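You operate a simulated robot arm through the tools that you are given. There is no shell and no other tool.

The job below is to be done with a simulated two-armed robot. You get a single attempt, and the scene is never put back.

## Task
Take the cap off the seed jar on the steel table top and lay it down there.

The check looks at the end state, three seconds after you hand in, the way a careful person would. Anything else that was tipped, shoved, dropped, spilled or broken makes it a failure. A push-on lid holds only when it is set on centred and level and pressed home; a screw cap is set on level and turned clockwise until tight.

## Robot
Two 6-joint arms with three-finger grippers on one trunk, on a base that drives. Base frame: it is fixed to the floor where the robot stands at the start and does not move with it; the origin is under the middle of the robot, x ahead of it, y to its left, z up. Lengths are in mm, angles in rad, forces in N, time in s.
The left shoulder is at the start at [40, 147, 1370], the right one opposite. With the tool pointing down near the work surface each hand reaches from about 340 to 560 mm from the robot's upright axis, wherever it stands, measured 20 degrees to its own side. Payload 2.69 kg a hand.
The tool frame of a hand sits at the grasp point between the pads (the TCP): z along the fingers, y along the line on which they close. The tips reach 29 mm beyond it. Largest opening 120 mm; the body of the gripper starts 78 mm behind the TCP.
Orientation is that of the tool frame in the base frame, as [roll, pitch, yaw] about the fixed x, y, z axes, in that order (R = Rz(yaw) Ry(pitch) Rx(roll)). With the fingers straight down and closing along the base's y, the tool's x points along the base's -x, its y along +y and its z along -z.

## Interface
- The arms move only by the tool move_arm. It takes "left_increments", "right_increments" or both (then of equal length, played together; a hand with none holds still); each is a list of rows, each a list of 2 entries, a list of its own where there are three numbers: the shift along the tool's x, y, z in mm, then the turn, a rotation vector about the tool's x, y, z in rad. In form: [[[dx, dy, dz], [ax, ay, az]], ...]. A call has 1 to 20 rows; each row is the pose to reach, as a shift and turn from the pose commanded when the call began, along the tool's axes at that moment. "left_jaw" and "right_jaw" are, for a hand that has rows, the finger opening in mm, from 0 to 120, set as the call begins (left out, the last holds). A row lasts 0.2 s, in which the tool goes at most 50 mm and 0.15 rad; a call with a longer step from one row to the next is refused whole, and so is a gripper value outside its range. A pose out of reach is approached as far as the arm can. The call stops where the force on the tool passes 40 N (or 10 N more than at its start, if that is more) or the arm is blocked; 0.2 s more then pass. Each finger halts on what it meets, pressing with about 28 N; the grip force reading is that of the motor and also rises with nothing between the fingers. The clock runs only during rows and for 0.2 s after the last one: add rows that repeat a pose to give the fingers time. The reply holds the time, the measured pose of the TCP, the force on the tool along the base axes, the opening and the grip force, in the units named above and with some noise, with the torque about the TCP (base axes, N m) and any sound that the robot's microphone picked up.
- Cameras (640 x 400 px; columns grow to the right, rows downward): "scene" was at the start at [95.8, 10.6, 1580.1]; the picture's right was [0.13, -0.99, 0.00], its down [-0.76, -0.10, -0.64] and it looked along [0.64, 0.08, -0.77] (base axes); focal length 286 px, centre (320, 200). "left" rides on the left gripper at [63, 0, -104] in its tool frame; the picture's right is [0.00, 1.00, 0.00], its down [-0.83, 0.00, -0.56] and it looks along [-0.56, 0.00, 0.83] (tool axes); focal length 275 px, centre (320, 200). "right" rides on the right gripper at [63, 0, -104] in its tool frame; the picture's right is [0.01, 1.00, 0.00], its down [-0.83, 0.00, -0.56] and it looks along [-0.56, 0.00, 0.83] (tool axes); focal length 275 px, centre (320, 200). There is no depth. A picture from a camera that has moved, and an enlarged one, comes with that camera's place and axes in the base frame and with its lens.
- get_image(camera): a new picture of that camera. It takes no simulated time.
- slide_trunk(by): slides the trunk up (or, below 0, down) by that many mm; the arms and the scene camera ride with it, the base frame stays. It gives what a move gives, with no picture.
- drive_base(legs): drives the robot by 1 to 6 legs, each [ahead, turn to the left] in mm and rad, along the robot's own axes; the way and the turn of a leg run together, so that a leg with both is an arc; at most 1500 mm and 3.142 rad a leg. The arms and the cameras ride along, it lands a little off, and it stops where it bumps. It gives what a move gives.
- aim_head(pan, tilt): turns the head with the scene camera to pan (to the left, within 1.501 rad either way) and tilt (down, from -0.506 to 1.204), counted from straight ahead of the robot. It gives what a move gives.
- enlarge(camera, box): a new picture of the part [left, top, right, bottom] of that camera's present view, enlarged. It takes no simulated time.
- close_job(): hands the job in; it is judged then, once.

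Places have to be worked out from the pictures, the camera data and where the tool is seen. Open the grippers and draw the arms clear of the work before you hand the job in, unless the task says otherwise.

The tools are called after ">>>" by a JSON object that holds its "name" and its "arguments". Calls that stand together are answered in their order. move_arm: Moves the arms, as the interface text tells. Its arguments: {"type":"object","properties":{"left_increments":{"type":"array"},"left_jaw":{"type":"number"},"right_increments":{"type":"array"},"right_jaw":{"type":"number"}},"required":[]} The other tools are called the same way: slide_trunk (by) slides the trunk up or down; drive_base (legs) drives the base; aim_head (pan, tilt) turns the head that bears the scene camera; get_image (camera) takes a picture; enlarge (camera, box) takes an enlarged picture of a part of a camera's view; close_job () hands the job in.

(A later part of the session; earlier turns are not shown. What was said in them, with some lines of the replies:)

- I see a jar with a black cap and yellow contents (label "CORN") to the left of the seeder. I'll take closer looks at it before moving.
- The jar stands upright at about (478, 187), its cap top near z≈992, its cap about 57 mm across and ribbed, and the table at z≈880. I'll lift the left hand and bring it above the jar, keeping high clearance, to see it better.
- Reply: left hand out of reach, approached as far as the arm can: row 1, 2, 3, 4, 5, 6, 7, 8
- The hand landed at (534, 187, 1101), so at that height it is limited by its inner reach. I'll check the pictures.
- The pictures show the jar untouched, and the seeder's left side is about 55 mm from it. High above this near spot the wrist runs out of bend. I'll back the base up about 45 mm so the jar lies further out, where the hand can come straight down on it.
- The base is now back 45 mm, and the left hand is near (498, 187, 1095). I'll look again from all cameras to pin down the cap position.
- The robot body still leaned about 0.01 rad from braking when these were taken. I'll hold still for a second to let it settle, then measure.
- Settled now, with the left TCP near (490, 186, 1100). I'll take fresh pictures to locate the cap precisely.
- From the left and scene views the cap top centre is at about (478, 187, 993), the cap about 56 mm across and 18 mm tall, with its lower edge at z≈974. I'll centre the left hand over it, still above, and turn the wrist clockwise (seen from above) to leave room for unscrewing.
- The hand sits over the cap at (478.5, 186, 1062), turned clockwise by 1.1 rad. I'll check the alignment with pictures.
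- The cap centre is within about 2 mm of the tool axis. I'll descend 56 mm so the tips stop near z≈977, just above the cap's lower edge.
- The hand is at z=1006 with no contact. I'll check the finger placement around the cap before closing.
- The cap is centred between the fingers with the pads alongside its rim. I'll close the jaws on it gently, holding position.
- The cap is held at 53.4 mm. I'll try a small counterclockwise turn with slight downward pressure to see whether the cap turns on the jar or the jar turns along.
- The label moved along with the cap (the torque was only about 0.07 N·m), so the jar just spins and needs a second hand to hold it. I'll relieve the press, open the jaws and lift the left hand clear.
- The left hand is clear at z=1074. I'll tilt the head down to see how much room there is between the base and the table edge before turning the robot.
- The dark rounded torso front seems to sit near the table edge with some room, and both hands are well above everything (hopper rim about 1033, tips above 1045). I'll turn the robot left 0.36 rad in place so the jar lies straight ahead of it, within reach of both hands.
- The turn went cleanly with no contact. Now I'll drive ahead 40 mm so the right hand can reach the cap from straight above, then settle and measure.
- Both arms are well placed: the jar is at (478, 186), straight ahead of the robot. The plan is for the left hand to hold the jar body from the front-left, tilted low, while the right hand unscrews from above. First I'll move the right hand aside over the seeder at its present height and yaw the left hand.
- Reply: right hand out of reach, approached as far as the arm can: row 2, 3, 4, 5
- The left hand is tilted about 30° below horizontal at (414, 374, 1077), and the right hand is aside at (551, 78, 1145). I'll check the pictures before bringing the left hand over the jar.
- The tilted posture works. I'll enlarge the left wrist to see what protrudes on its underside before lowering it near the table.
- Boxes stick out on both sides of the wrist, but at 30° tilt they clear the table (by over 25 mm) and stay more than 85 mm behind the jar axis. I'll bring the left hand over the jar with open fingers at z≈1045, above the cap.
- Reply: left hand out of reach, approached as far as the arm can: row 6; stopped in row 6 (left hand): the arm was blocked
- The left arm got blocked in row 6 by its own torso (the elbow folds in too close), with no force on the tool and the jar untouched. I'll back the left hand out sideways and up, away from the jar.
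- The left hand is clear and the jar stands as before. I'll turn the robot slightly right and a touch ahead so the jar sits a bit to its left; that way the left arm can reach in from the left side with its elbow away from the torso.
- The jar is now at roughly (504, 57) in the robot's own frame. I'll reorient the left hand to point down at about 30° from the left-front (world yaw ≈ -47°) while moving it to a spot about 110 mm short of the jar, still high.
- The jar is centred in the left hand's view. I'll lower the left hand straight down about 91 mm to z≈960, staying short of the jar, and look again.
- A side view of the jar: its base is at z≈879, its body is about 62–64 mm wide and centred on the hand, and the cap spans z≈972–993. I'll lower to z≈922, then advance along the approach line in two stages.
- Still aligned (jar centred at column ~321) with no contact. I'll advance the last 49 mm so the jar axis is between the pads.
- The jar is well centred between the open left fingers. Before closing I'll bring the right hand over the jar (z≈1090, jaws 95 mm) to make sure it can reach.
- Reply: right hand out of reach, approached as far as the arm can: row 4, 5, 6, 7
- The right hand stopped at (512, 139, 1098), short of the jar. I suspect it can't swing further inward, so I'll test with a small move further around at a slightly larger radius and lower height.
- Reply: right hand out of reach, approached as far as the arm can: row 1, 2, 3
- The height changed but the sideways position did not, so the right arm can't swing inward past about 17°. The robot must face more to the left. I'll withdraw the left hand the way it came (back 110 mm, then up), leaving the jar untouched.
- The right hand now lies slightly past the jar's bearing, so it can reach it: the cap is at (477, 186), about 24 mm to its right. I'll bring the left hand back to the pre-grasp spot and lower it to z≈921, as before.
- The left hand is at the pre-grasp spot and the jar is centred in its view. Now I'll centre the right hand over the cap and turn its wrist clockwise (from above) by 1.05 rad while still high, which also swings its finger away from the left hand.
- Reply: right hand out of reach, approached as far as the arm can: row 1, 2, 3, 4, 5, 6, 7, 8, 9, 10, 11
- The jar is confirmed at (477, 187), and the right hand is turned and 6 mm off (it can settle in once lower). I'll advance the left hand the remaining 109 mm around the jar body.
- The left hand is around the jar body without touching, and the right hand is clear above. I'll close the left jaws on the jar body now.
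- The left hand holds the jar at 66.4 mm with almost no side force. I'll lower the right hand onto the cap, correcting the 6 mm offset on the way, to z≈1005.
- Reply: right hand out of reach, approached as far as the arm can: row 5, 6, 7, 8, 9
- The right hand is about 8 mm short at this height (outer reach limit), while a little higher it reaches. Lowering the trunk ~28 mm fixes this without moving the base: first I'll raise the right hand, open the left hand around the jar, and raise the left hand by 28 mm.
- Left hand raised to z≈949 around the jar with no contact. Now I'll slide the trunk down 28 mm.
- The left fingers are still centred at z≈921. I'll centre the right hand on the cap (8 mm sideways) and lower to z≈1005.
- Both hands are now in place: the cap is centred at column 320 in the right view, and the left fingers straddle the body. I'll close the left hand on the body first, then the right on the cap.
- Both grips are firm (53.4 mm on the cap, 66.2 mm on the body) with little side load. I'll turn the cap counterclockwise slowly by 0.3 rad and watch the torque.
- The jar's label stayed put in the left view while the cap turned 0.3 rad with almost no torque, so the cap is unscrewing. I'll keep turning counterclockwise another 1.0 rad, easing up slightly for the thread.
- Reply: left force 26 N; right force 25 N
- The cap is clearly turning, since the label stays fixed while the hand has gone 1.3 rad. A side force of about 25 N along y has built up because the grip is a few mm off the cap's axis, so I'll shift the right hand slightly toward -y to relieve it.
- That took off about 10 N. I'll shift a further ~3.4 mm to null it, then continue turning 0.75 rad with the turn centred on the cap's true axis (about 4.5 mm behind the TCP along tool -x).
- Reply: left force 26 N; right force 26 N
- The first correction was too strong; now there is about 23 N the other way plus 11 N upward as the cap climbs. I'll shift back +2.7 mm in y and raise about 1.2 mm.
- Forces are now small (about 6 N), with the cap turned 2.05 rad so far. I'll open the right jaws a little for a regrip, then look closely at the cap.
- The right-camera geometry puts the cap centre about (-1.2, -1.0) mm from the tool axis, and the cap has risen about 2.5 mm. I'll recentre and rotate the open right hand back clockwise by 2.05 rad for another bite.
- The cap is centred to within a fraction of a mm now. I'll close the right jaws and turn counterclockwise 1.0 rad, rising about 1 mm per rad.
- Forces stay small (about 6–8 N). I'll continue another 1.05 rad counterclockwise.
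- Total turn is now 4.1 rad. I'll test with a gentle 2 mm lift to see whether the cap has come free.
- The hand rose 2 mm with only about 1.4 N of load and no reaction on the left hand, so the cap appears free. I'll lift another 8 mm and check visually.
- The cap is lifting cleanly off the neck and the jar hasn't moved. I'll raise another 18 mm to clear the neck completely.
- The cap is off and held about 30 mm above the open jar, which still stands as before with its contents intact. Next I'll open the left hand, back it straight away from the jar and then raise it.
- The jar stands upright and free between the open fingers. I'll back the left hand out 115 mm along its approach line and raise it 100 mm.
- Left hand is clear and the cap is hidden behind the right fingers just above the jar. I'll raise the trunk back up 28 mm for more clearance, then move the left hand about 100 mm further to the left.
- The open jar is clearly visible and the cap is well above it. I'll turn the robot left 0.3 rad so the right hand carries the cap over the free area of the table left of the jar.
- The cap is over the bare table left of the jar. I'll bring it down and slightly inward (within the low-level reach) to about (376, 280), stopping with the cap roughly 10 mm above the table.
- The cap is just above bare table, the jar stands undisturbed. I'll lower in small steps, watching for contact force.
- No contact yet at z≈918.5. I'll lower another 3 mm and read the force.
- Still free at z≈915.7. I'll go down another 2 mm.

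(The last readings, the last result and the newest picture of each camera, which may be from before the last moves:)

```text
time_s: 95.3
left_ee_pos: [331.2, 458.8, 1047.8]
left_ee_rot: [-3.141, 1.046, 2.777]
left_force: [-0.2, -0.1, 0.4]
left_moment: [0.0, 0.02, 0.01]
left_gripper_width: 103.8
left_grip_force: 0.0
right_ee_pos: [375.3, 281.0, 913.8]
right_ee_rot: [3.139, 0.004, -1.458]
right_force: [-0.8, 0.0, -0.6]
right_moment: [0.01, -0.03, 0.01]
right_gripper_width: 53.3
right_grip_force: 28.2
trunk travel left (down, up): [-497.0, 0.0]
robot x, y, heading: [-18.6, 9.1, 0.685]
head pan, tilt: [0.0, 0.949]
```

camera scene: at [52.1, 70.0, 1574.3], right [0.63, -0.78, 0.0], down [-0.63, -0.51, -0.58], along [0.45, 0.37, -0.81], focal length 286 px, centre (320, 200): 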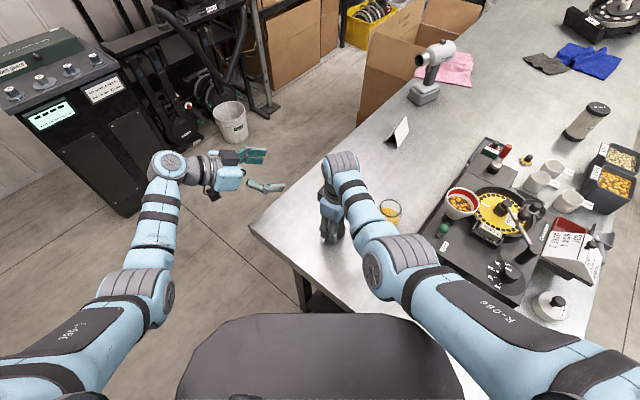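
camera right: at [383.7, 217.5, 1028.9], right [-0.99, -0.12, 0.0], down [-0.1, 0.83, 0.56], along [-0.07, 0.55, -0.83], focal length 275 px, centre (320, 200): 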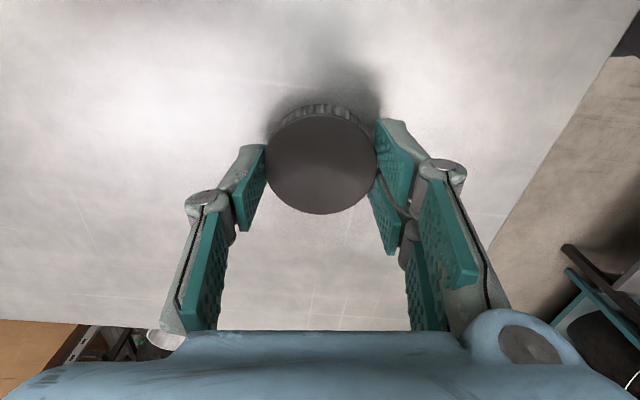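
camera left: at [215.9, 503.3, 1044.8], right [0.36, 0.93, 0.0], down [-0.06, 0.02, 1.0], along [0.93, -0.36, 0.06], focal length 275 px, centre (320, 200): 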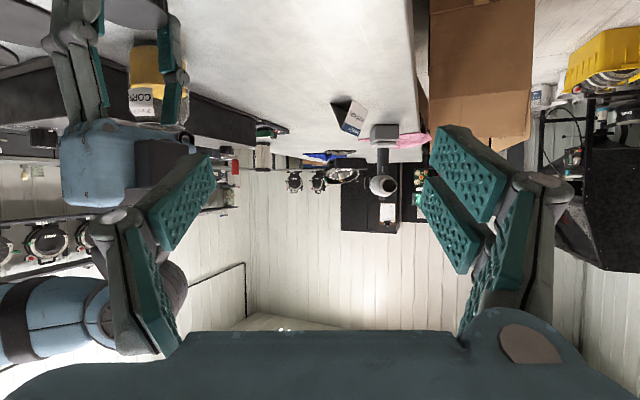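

Still no contact at z≈913.8 (tips about 885). I'll lower 2 mm more.

>>> {"name": "move_arm", "arguments": {"right_increments": [[[0, 0, 1], [0, 0, 0]], [[0, 0, 2], [0, 0, 0]], [[0, 0, 2], [0, 0, 0]]]}}

>>> {"name": "enlarge", "arguments": {"camera": "right", "box": [220, 60, 420, 240]}}

```text
time_s: 96.1
left_ee_pos: [330.9, 459.1, 1045.8]
left_ee_rot: [-3.138, 1.046, 2.779]
left_force: [-1.1, -0.5, 0.3]
left_moment: [0.01, -0.01, 0.02]
left_gripper_width: 103.8
left_grip_force: 0.1
right_ee_pos: [375.9, 281.1, 912.2]
right_ee_rot: [3.139, 0.001, -1.459]
right_force: [0.6, -0.5, -0.8]
right_moment: [-0.02, 0.01, 0.04]
right_gripper_width: 53.2
right_grip_force: 27.7
trunk travel left (down, up): [-497.0, 0.0]
robot x, y, heading: [-17.7, 8.4, 0.68]
head pan, tilt: [0.0, 0.949]
```

```text
2.22 times, centred on (320, 150) of right
camera zoom: at [383.3, 218.6, 1016.3], right [-0.99, -0.12, 0.0], down [-0.1, 0.82, 0.56], along [-0.07, 0.55, -0.83], focal length 612 px, centre (320, 311)
```

zoom: 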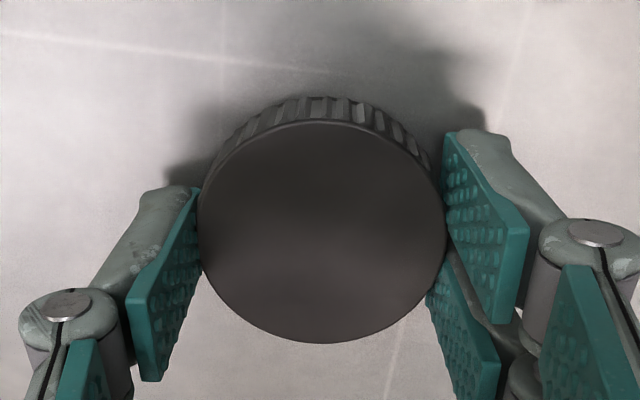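

The shadow is closing in but there is no contact yet. I'll lower 2 mm more in small steps.

>>> {"name": "move_arm", "arguments": {"right_increments": [[[0, 0, 0.7], [0, 0, 0]], [[0, 0, 1.4], [0, 0, 0]], [[0, 0, 2], [0, 0, 0]], [[0, 0, 2], [0, 0, 0]]]}}

```text
time_s: 97.1
left_ee_pos: [328.9, 458.4, 1047.3]
left_ee_rot: [3.14, 1.047, 2.777]
left_force: [-0.6, 0.1, -0.1]
left_moment: [-0.02, 0.03, 0.0]
left_gripper_width: 103.9
left_grip_force: 0.0
right_ee_pos: [375.2, 279.9, 910.1]
right_ee_rot: [-3.138, 0.005, -1.458]
right_force: [2.6, -0.3, 14.8]
right_moment: [0.17, -0.37, 0.0]
right_gripper_width: 52.9
right_grip_force: 27.8
trunk travel left (down, up): [-497.0, 0.0]
robot x, y, heading: [-21.1, 10.7, 0.683]
head pan, tilt: [0.0, 0.949]
```

Contact: about 15 N upward at z≈910. I'll ease up about 1.3 mm to unload, then open the jaws.

>>> {"name": "move_arm", "arguments": {"right_increments": [[[0, 0, -0.6], [0, 0, 0]], [[0, 0, -1.3], [0, 0, 0]], [[0, 0, -1.3], [0, 0, 0]]]}}

>>> {"name": "move_arm", "arguments": {"right_increments": [[[0, 0, 0], [0, 0, 0]], [[0, 0, 0], [0, 0, 0]], [[0, 0, 0], [0, 0, 0]], [[0, 0, 0], [0, 0, 0]]], "right_jaw": 95}}

>>> {"name": "get_image", "arguments": {"camera": "right"}}

```text
time_s: 97.9
left_ee_pos: [329.7, 459.4, 1046.5]
left_ee_rot: [-3.141, 1.046, 2.778]
left_force: [0.5, -0.3, 0.5]
left_moment: [0.02, -0.03, -0.02]
left_gripper_width: 103.8
left_grip_force: 0.0
right_ee_pos: [376.0, 280.6, 910.2]
right_ee_rot: [3.141, 0.004, -1.458]
right_force: [3.3, 1.0, 9.2]
right_moment: [0.16, -0.23, 0.05]
right_gripper_width: 52.9
right_grip_force: 28.0
trunk travel left (down, up): [-497.0, 0.0]
robot x, y, heading: [-15.4, 5.9, 0.685]
head pan, tilt: [0.0, 0.949]
```

```text
time_s: 98.9
left_ee_pos: [330.8, 460.2, 1048.3]
left_ee_rot: [-3.141, 1.046, 2.778]
left_force: [-0.3, 0.2, -0.3]
left_moment: [0.01, 0.0, 0.02]
left_gripper_width: 104.0
left_grip_force: 0.1
right_ee_pos: [375.6, 280.0, 910.6]
right_ee_rot: [3.139, 0.001, -1.458]
right_force: [-0.2, 1.2, 0.1]
right_moment: [-0.04, -0.02, 0.0]
right_gripper_width: 94.9
right_grip_force: 0.0
trunk travel left (down, up): [-497.0, 0.0]
robot x, y, heading: [-18.0, 11.5, 0.68]
head pan, tilt: [0.0, 0.949]
```

```text
taken
camera right: at [383.1, 218.8, 1015.4], right [-0.99, -0.12, 0.0], down [-0.1, 0.82, 0.56], along [-0.07, 0.55, -0.83], focal length 275 px, centre (320, 200)
```

right: 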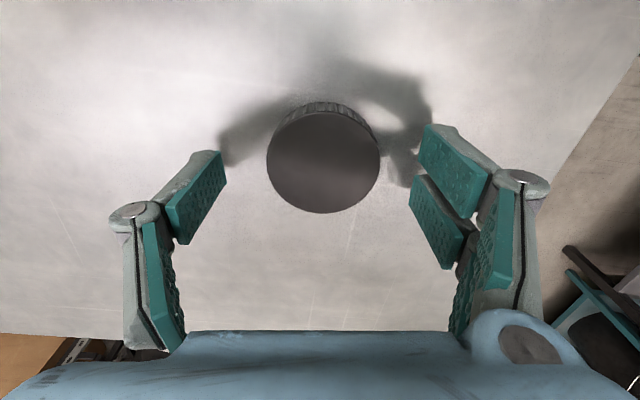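

The cap rests on the table with the jaws open and no load. I'll raise the right hand straight up, then back out along the path it came.

>>> {"name": "move_arm", "arguments": {"right_increments": [[[0, 0, -10], [0, 0, 0]], [[0, 0, -25], [0, 0, 0]], [[0, 0, -40], [0, 0, 0]], [[-8, -8, -60], [0, 0, 0]], [[-15, -15, -80], [0, 0, 0]], [[-22, -22, -100], [0, 0, 0]], [[-29, -28, -120], [0, 0, 0]], [[-36, -34, -140], [0, 0, 0]], [[-36, -34, -140], [0, 0, 0]]]}}

>>> {"name": "get_image", "arguments": {"camera": "right"}}

>>> {"name": "get_image", "arguments": {"camera": "scene"}}

```text
time_s: 100.9
left_ee_pos: [330.7, 460.4, 1047.1]
left_ee_rot: [-3.14, 1.045, 2.778]
left_force: [-0.1, 0.9, 0.0]
left_moment: [0.0, 0.01, 0.04]
left_gripper_width: 103.9
left_grip_force: 0.1
right_ee_pos: [404.4, 319.3, 1051.7]
right_ee_rot: [-3.141, 0.005, -1.459]
right_force: [-0.2, -0.1, -0.1]
right_moment: [0.01, -0.02, -0.02]
right_gripper_width: 95.5
right_grip_force: 0.0
trunk travel left (down, up): [-497.0, 0.0]
robot x, y, heading: [-17.7, 10.3, 0.68]
head pan, tilt: [0.0, 0.949]
```

```text
taken
camera right: at [412.3, 257.8, 1155.7], right [-0.99, -0.12, 0.0], down [-0.1, 0.82, 0.56], along [-0.07, 0.55, -0.83], focal length 275 px, centre (320, 200)
```

right: 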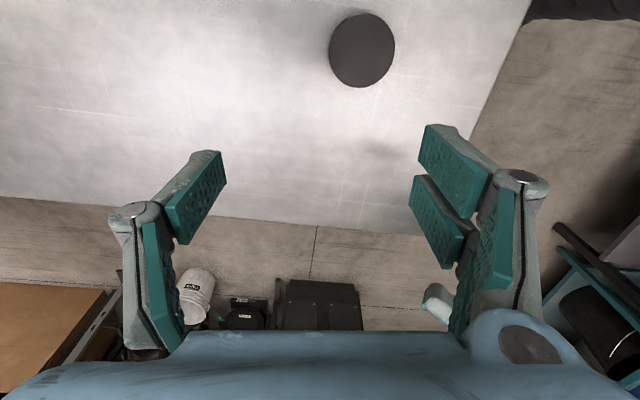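

```text
taken
camera scene: at [52.0, 70.0, 1574.3], right [0.63, -0.78, 0.0], down [-0.63, -0.51, -0.58], along [0.45, 0.37, -0.81], focal length 286 px, centre (320, 200)
```

scene: 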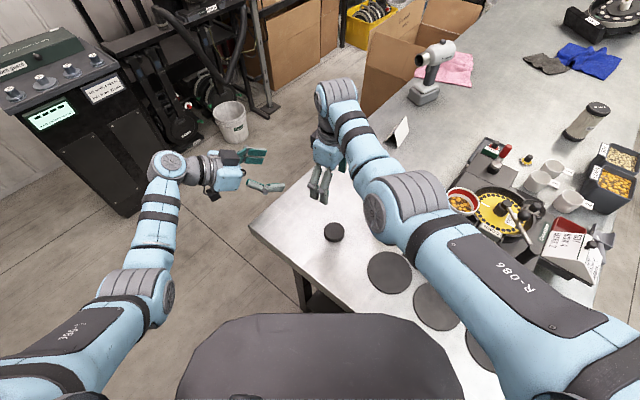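

The cap lies flat on the table at about (375, 280) and the right hand is up at z≈1052. I'll back the robot off 100 mm to draw both arms clear of the work and then check the jar and everything else.

>>> {"name": "drive_base", "arguments": {"legs": [[-100, 0]]}}

>>> {"name": "move_arm", "arguments": {"left_increments": [[[0, 0, 0], [0, 0, 0]], [[0, 0, 0], [0, 0, 0]], [[0, 0, 0], [0, 0, 0]], [[0, 0, 0], [0, 0, 0]], [[0, 0, 0], [0, 0, 0]]]}}

>>> {"name": "aim_head", "arguments": {"pan": -0.25, "tilt": 0.85}}

>>> {"name": "get_image", "arguments": {"camera": "scene"}}

>>> {"name": "get_image", "arguments": {"camera": "right"}}

>>> {"name": "get_image", "arguments": {"camera": "left"}}

```text
time_s: 102.1
left_ee_pos: [258.8, 401.1, 1042.0]
left_ee_rot: [-3.126, 1.044, 2.794]
left_force: [0.9, 0.6, -0.2]
left_moment: [-0.04, 0.01, -0.05]
left_gripper_width: 104.0
left_grip_force: 0.1
right_ee_pos: [334.1, 261.4, 1047.8]
right_ee_rot: [3.136, -0.001, -1.458]
right_force: [0.8, 0.8, 0.0]
right_moment: [-0.04, 0.1, -0.04]
right_gripper_width: 95.0
right_grip_force: 0.0
trunk travel left (down, up): [-497.0, 0.0]
robot x, y, heading: [-97.1, -54.0, 0.683]
head pan, tilt: [0.0, 0.949]
```

```text
time_s: 103.3
left_ee_pos: [254.5, 397.4, 1046.7]
left_ee_rot: [-3.14, 1.046, 2.78]
left_force: [0.6, 0.5, -0.3]
left_moment: [0.02, -0.01, -0.01]
left_gripper_width: 104.3
left_grip_force: 0.1
right_ee_pos: [328.1, 255.8, 1051.6]
right_ee_rot: [3.138, 0.002, -1.459]
right_force: [0.0, -0.4, 0.4]
right_moment: [0.03, -0.01, 0.0]
right_gripper_width: 94.7
right_grip_force: 0.0
trunk travel left (down, up): [-497.0, 0.0]
robot x, y, heading: [-93.7, -50.7, 0.683]
head pan, tilt: [0.0, 0.949]
```

```text
time_s: 104.1
left_ee_pos: [253.3, 397.2, 1047.0]
left_ee_rot: [-3.14, 1.044, 2.781]
left_force: [0.4, -0.7, 0.7]
left_moment: [-0.01, -0.02, -0.01]
left_gripper_width: 103.7
left_grip_force: 0.1
right_ee_pos: [328.9, 257.6, 1051.3]
right_ee_rot: [3.14, 0.001, -1.458]
right_force: [0.1, 0.1, 0.5]
right_moment: [0.02, 0.0, 0.03]
right_gripper_width: 95.1
right_grip_force: 0.1
trunk travel left (down, up): [-497.0, 0.0]
robot x, y, heading: [-97.4, -54.0, 0.685]
head pan, tilt: [-0.25, 0.85]
```

```text
taken
camera scene: at [-10.3, -5.7, 1581.7], right [0.42, -0.91, 0.0], down [-0.68, -0.32, -0.66], along [0.6, 0.28, -0.75], focal length 286 px, centre (320, 200)
```

scene: 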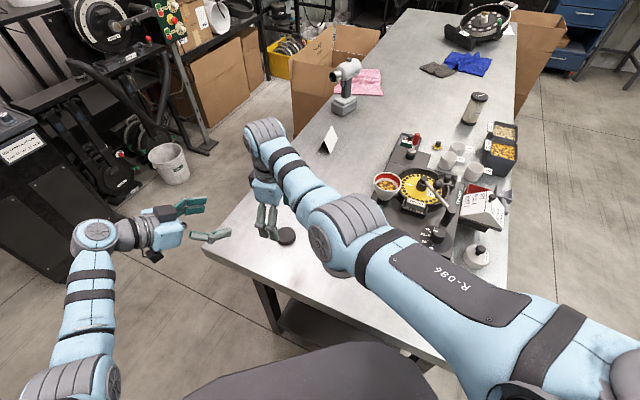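

```text
taken
camera right: at [335.4, 194.7, 1155.3], right [-0.99, -0.12, 0.0], down [-0.1, 0.82, 0.56], along [-0.07, 0.55, -0.83], focal length 275 px, centre (320, 200)
```

right: 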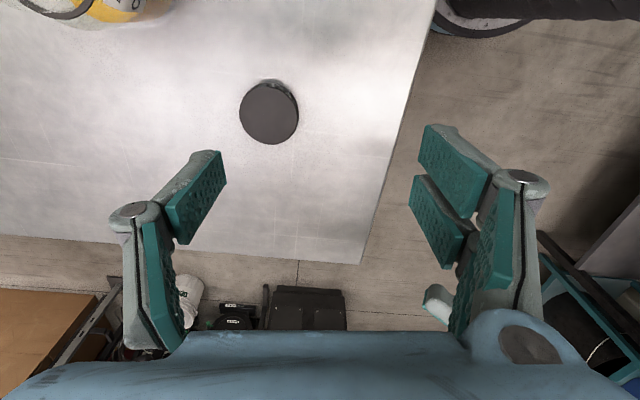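

```text
taken
camera left: at [138.8, 440.5, 1044.8], right [0.36, 0.93, 0.0], down [-0.06, 0.02, 1.0], along [0.93, -0.36, 0.06], focal length 275 px, centre (320, 200)
```

left: 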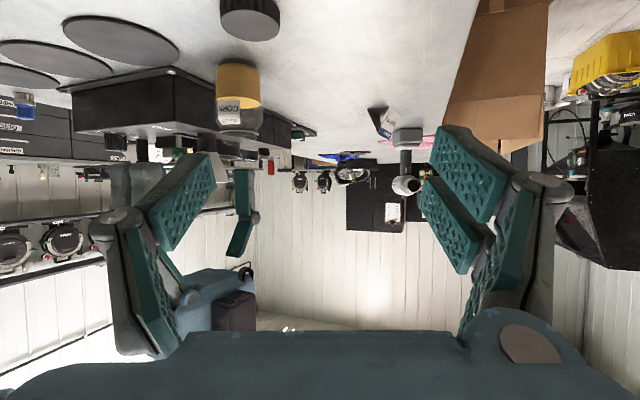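

The left view shows the open jar upright and the cap lying flat on the table nearby. I'll take one closer look at both before handing in.

>>> {"name": "enlarge", "arguments": {"camera": "left", "box": [60, 0, 340, 180]}}

>>> {"name": "enlarge", "arguments": {"camera": "right", "box": [0, 0, 340, 170]}}

```text
2.22 times, centred on (200, 90) of left
camera zoom: at [138.8, 440.5, 1044.8], right [0.36, 0.93, 0.0], down [-0.06, 0.02, 1.0], along [0.93, -0.36, 0.06], focal length 612 px, centre (587, 444)
```

zoom: 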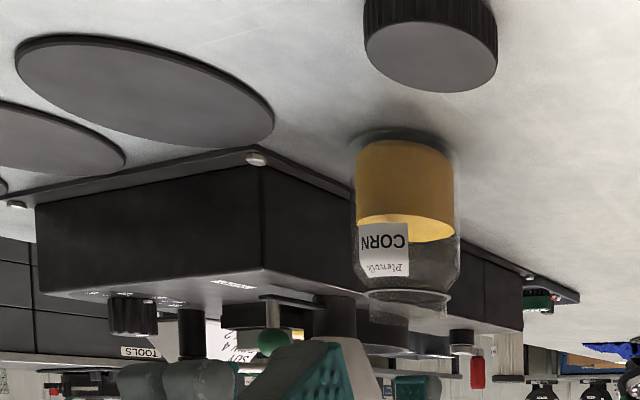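

```text
1.88 times, centred on (170, 85) of right
camera zoom: at [335.4, 194.7, 1155.3], right [-0.99, -0.12, 0.0], down [-0.1, 0.82, 0.56], along [-0.07, 0.55, -0.83], focal length 518 px, centre (602, 416)
```

zoom: 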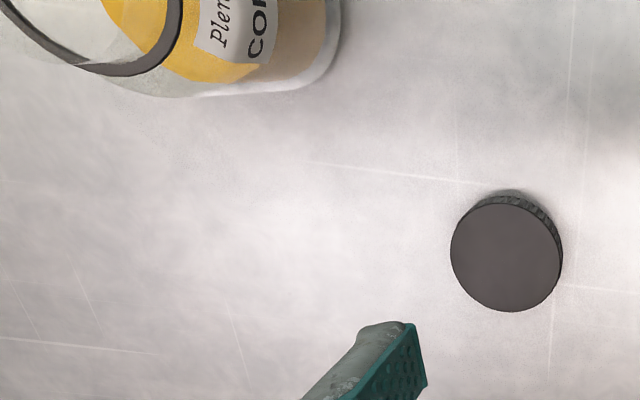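

The open jar stands upright with its seed level and nothing spilled. The cap lies flat on the table, both grippers are open and clear, and the seeder and the other things are in place, so I'm handing in the job.

>>> {"name": "close_job", "arguments": {}}

```text
The job is handed in.
```

The cap is off the seed jar and lies flat on the steel table, about 14 cm from the jar on its left side. I have handed the job in.

- **Jar:** it stands upright and open near its original spot, with its seed level and nothing spilled. It may have slid about 5 mm and turned slightly while I unscrewed the cap.
- **How it came off:** it was a screw cap and the jar spun with it when I used one hand. I held the body with the left hand and turned the cap with the right.
- **Everything else:** the seeder, the discs and the other items on the table looked undisturbed in the last pictures.
- **Robot:** both grippers are open and well above the table. The base ended about 120 mm back from where it started and turned to the left.
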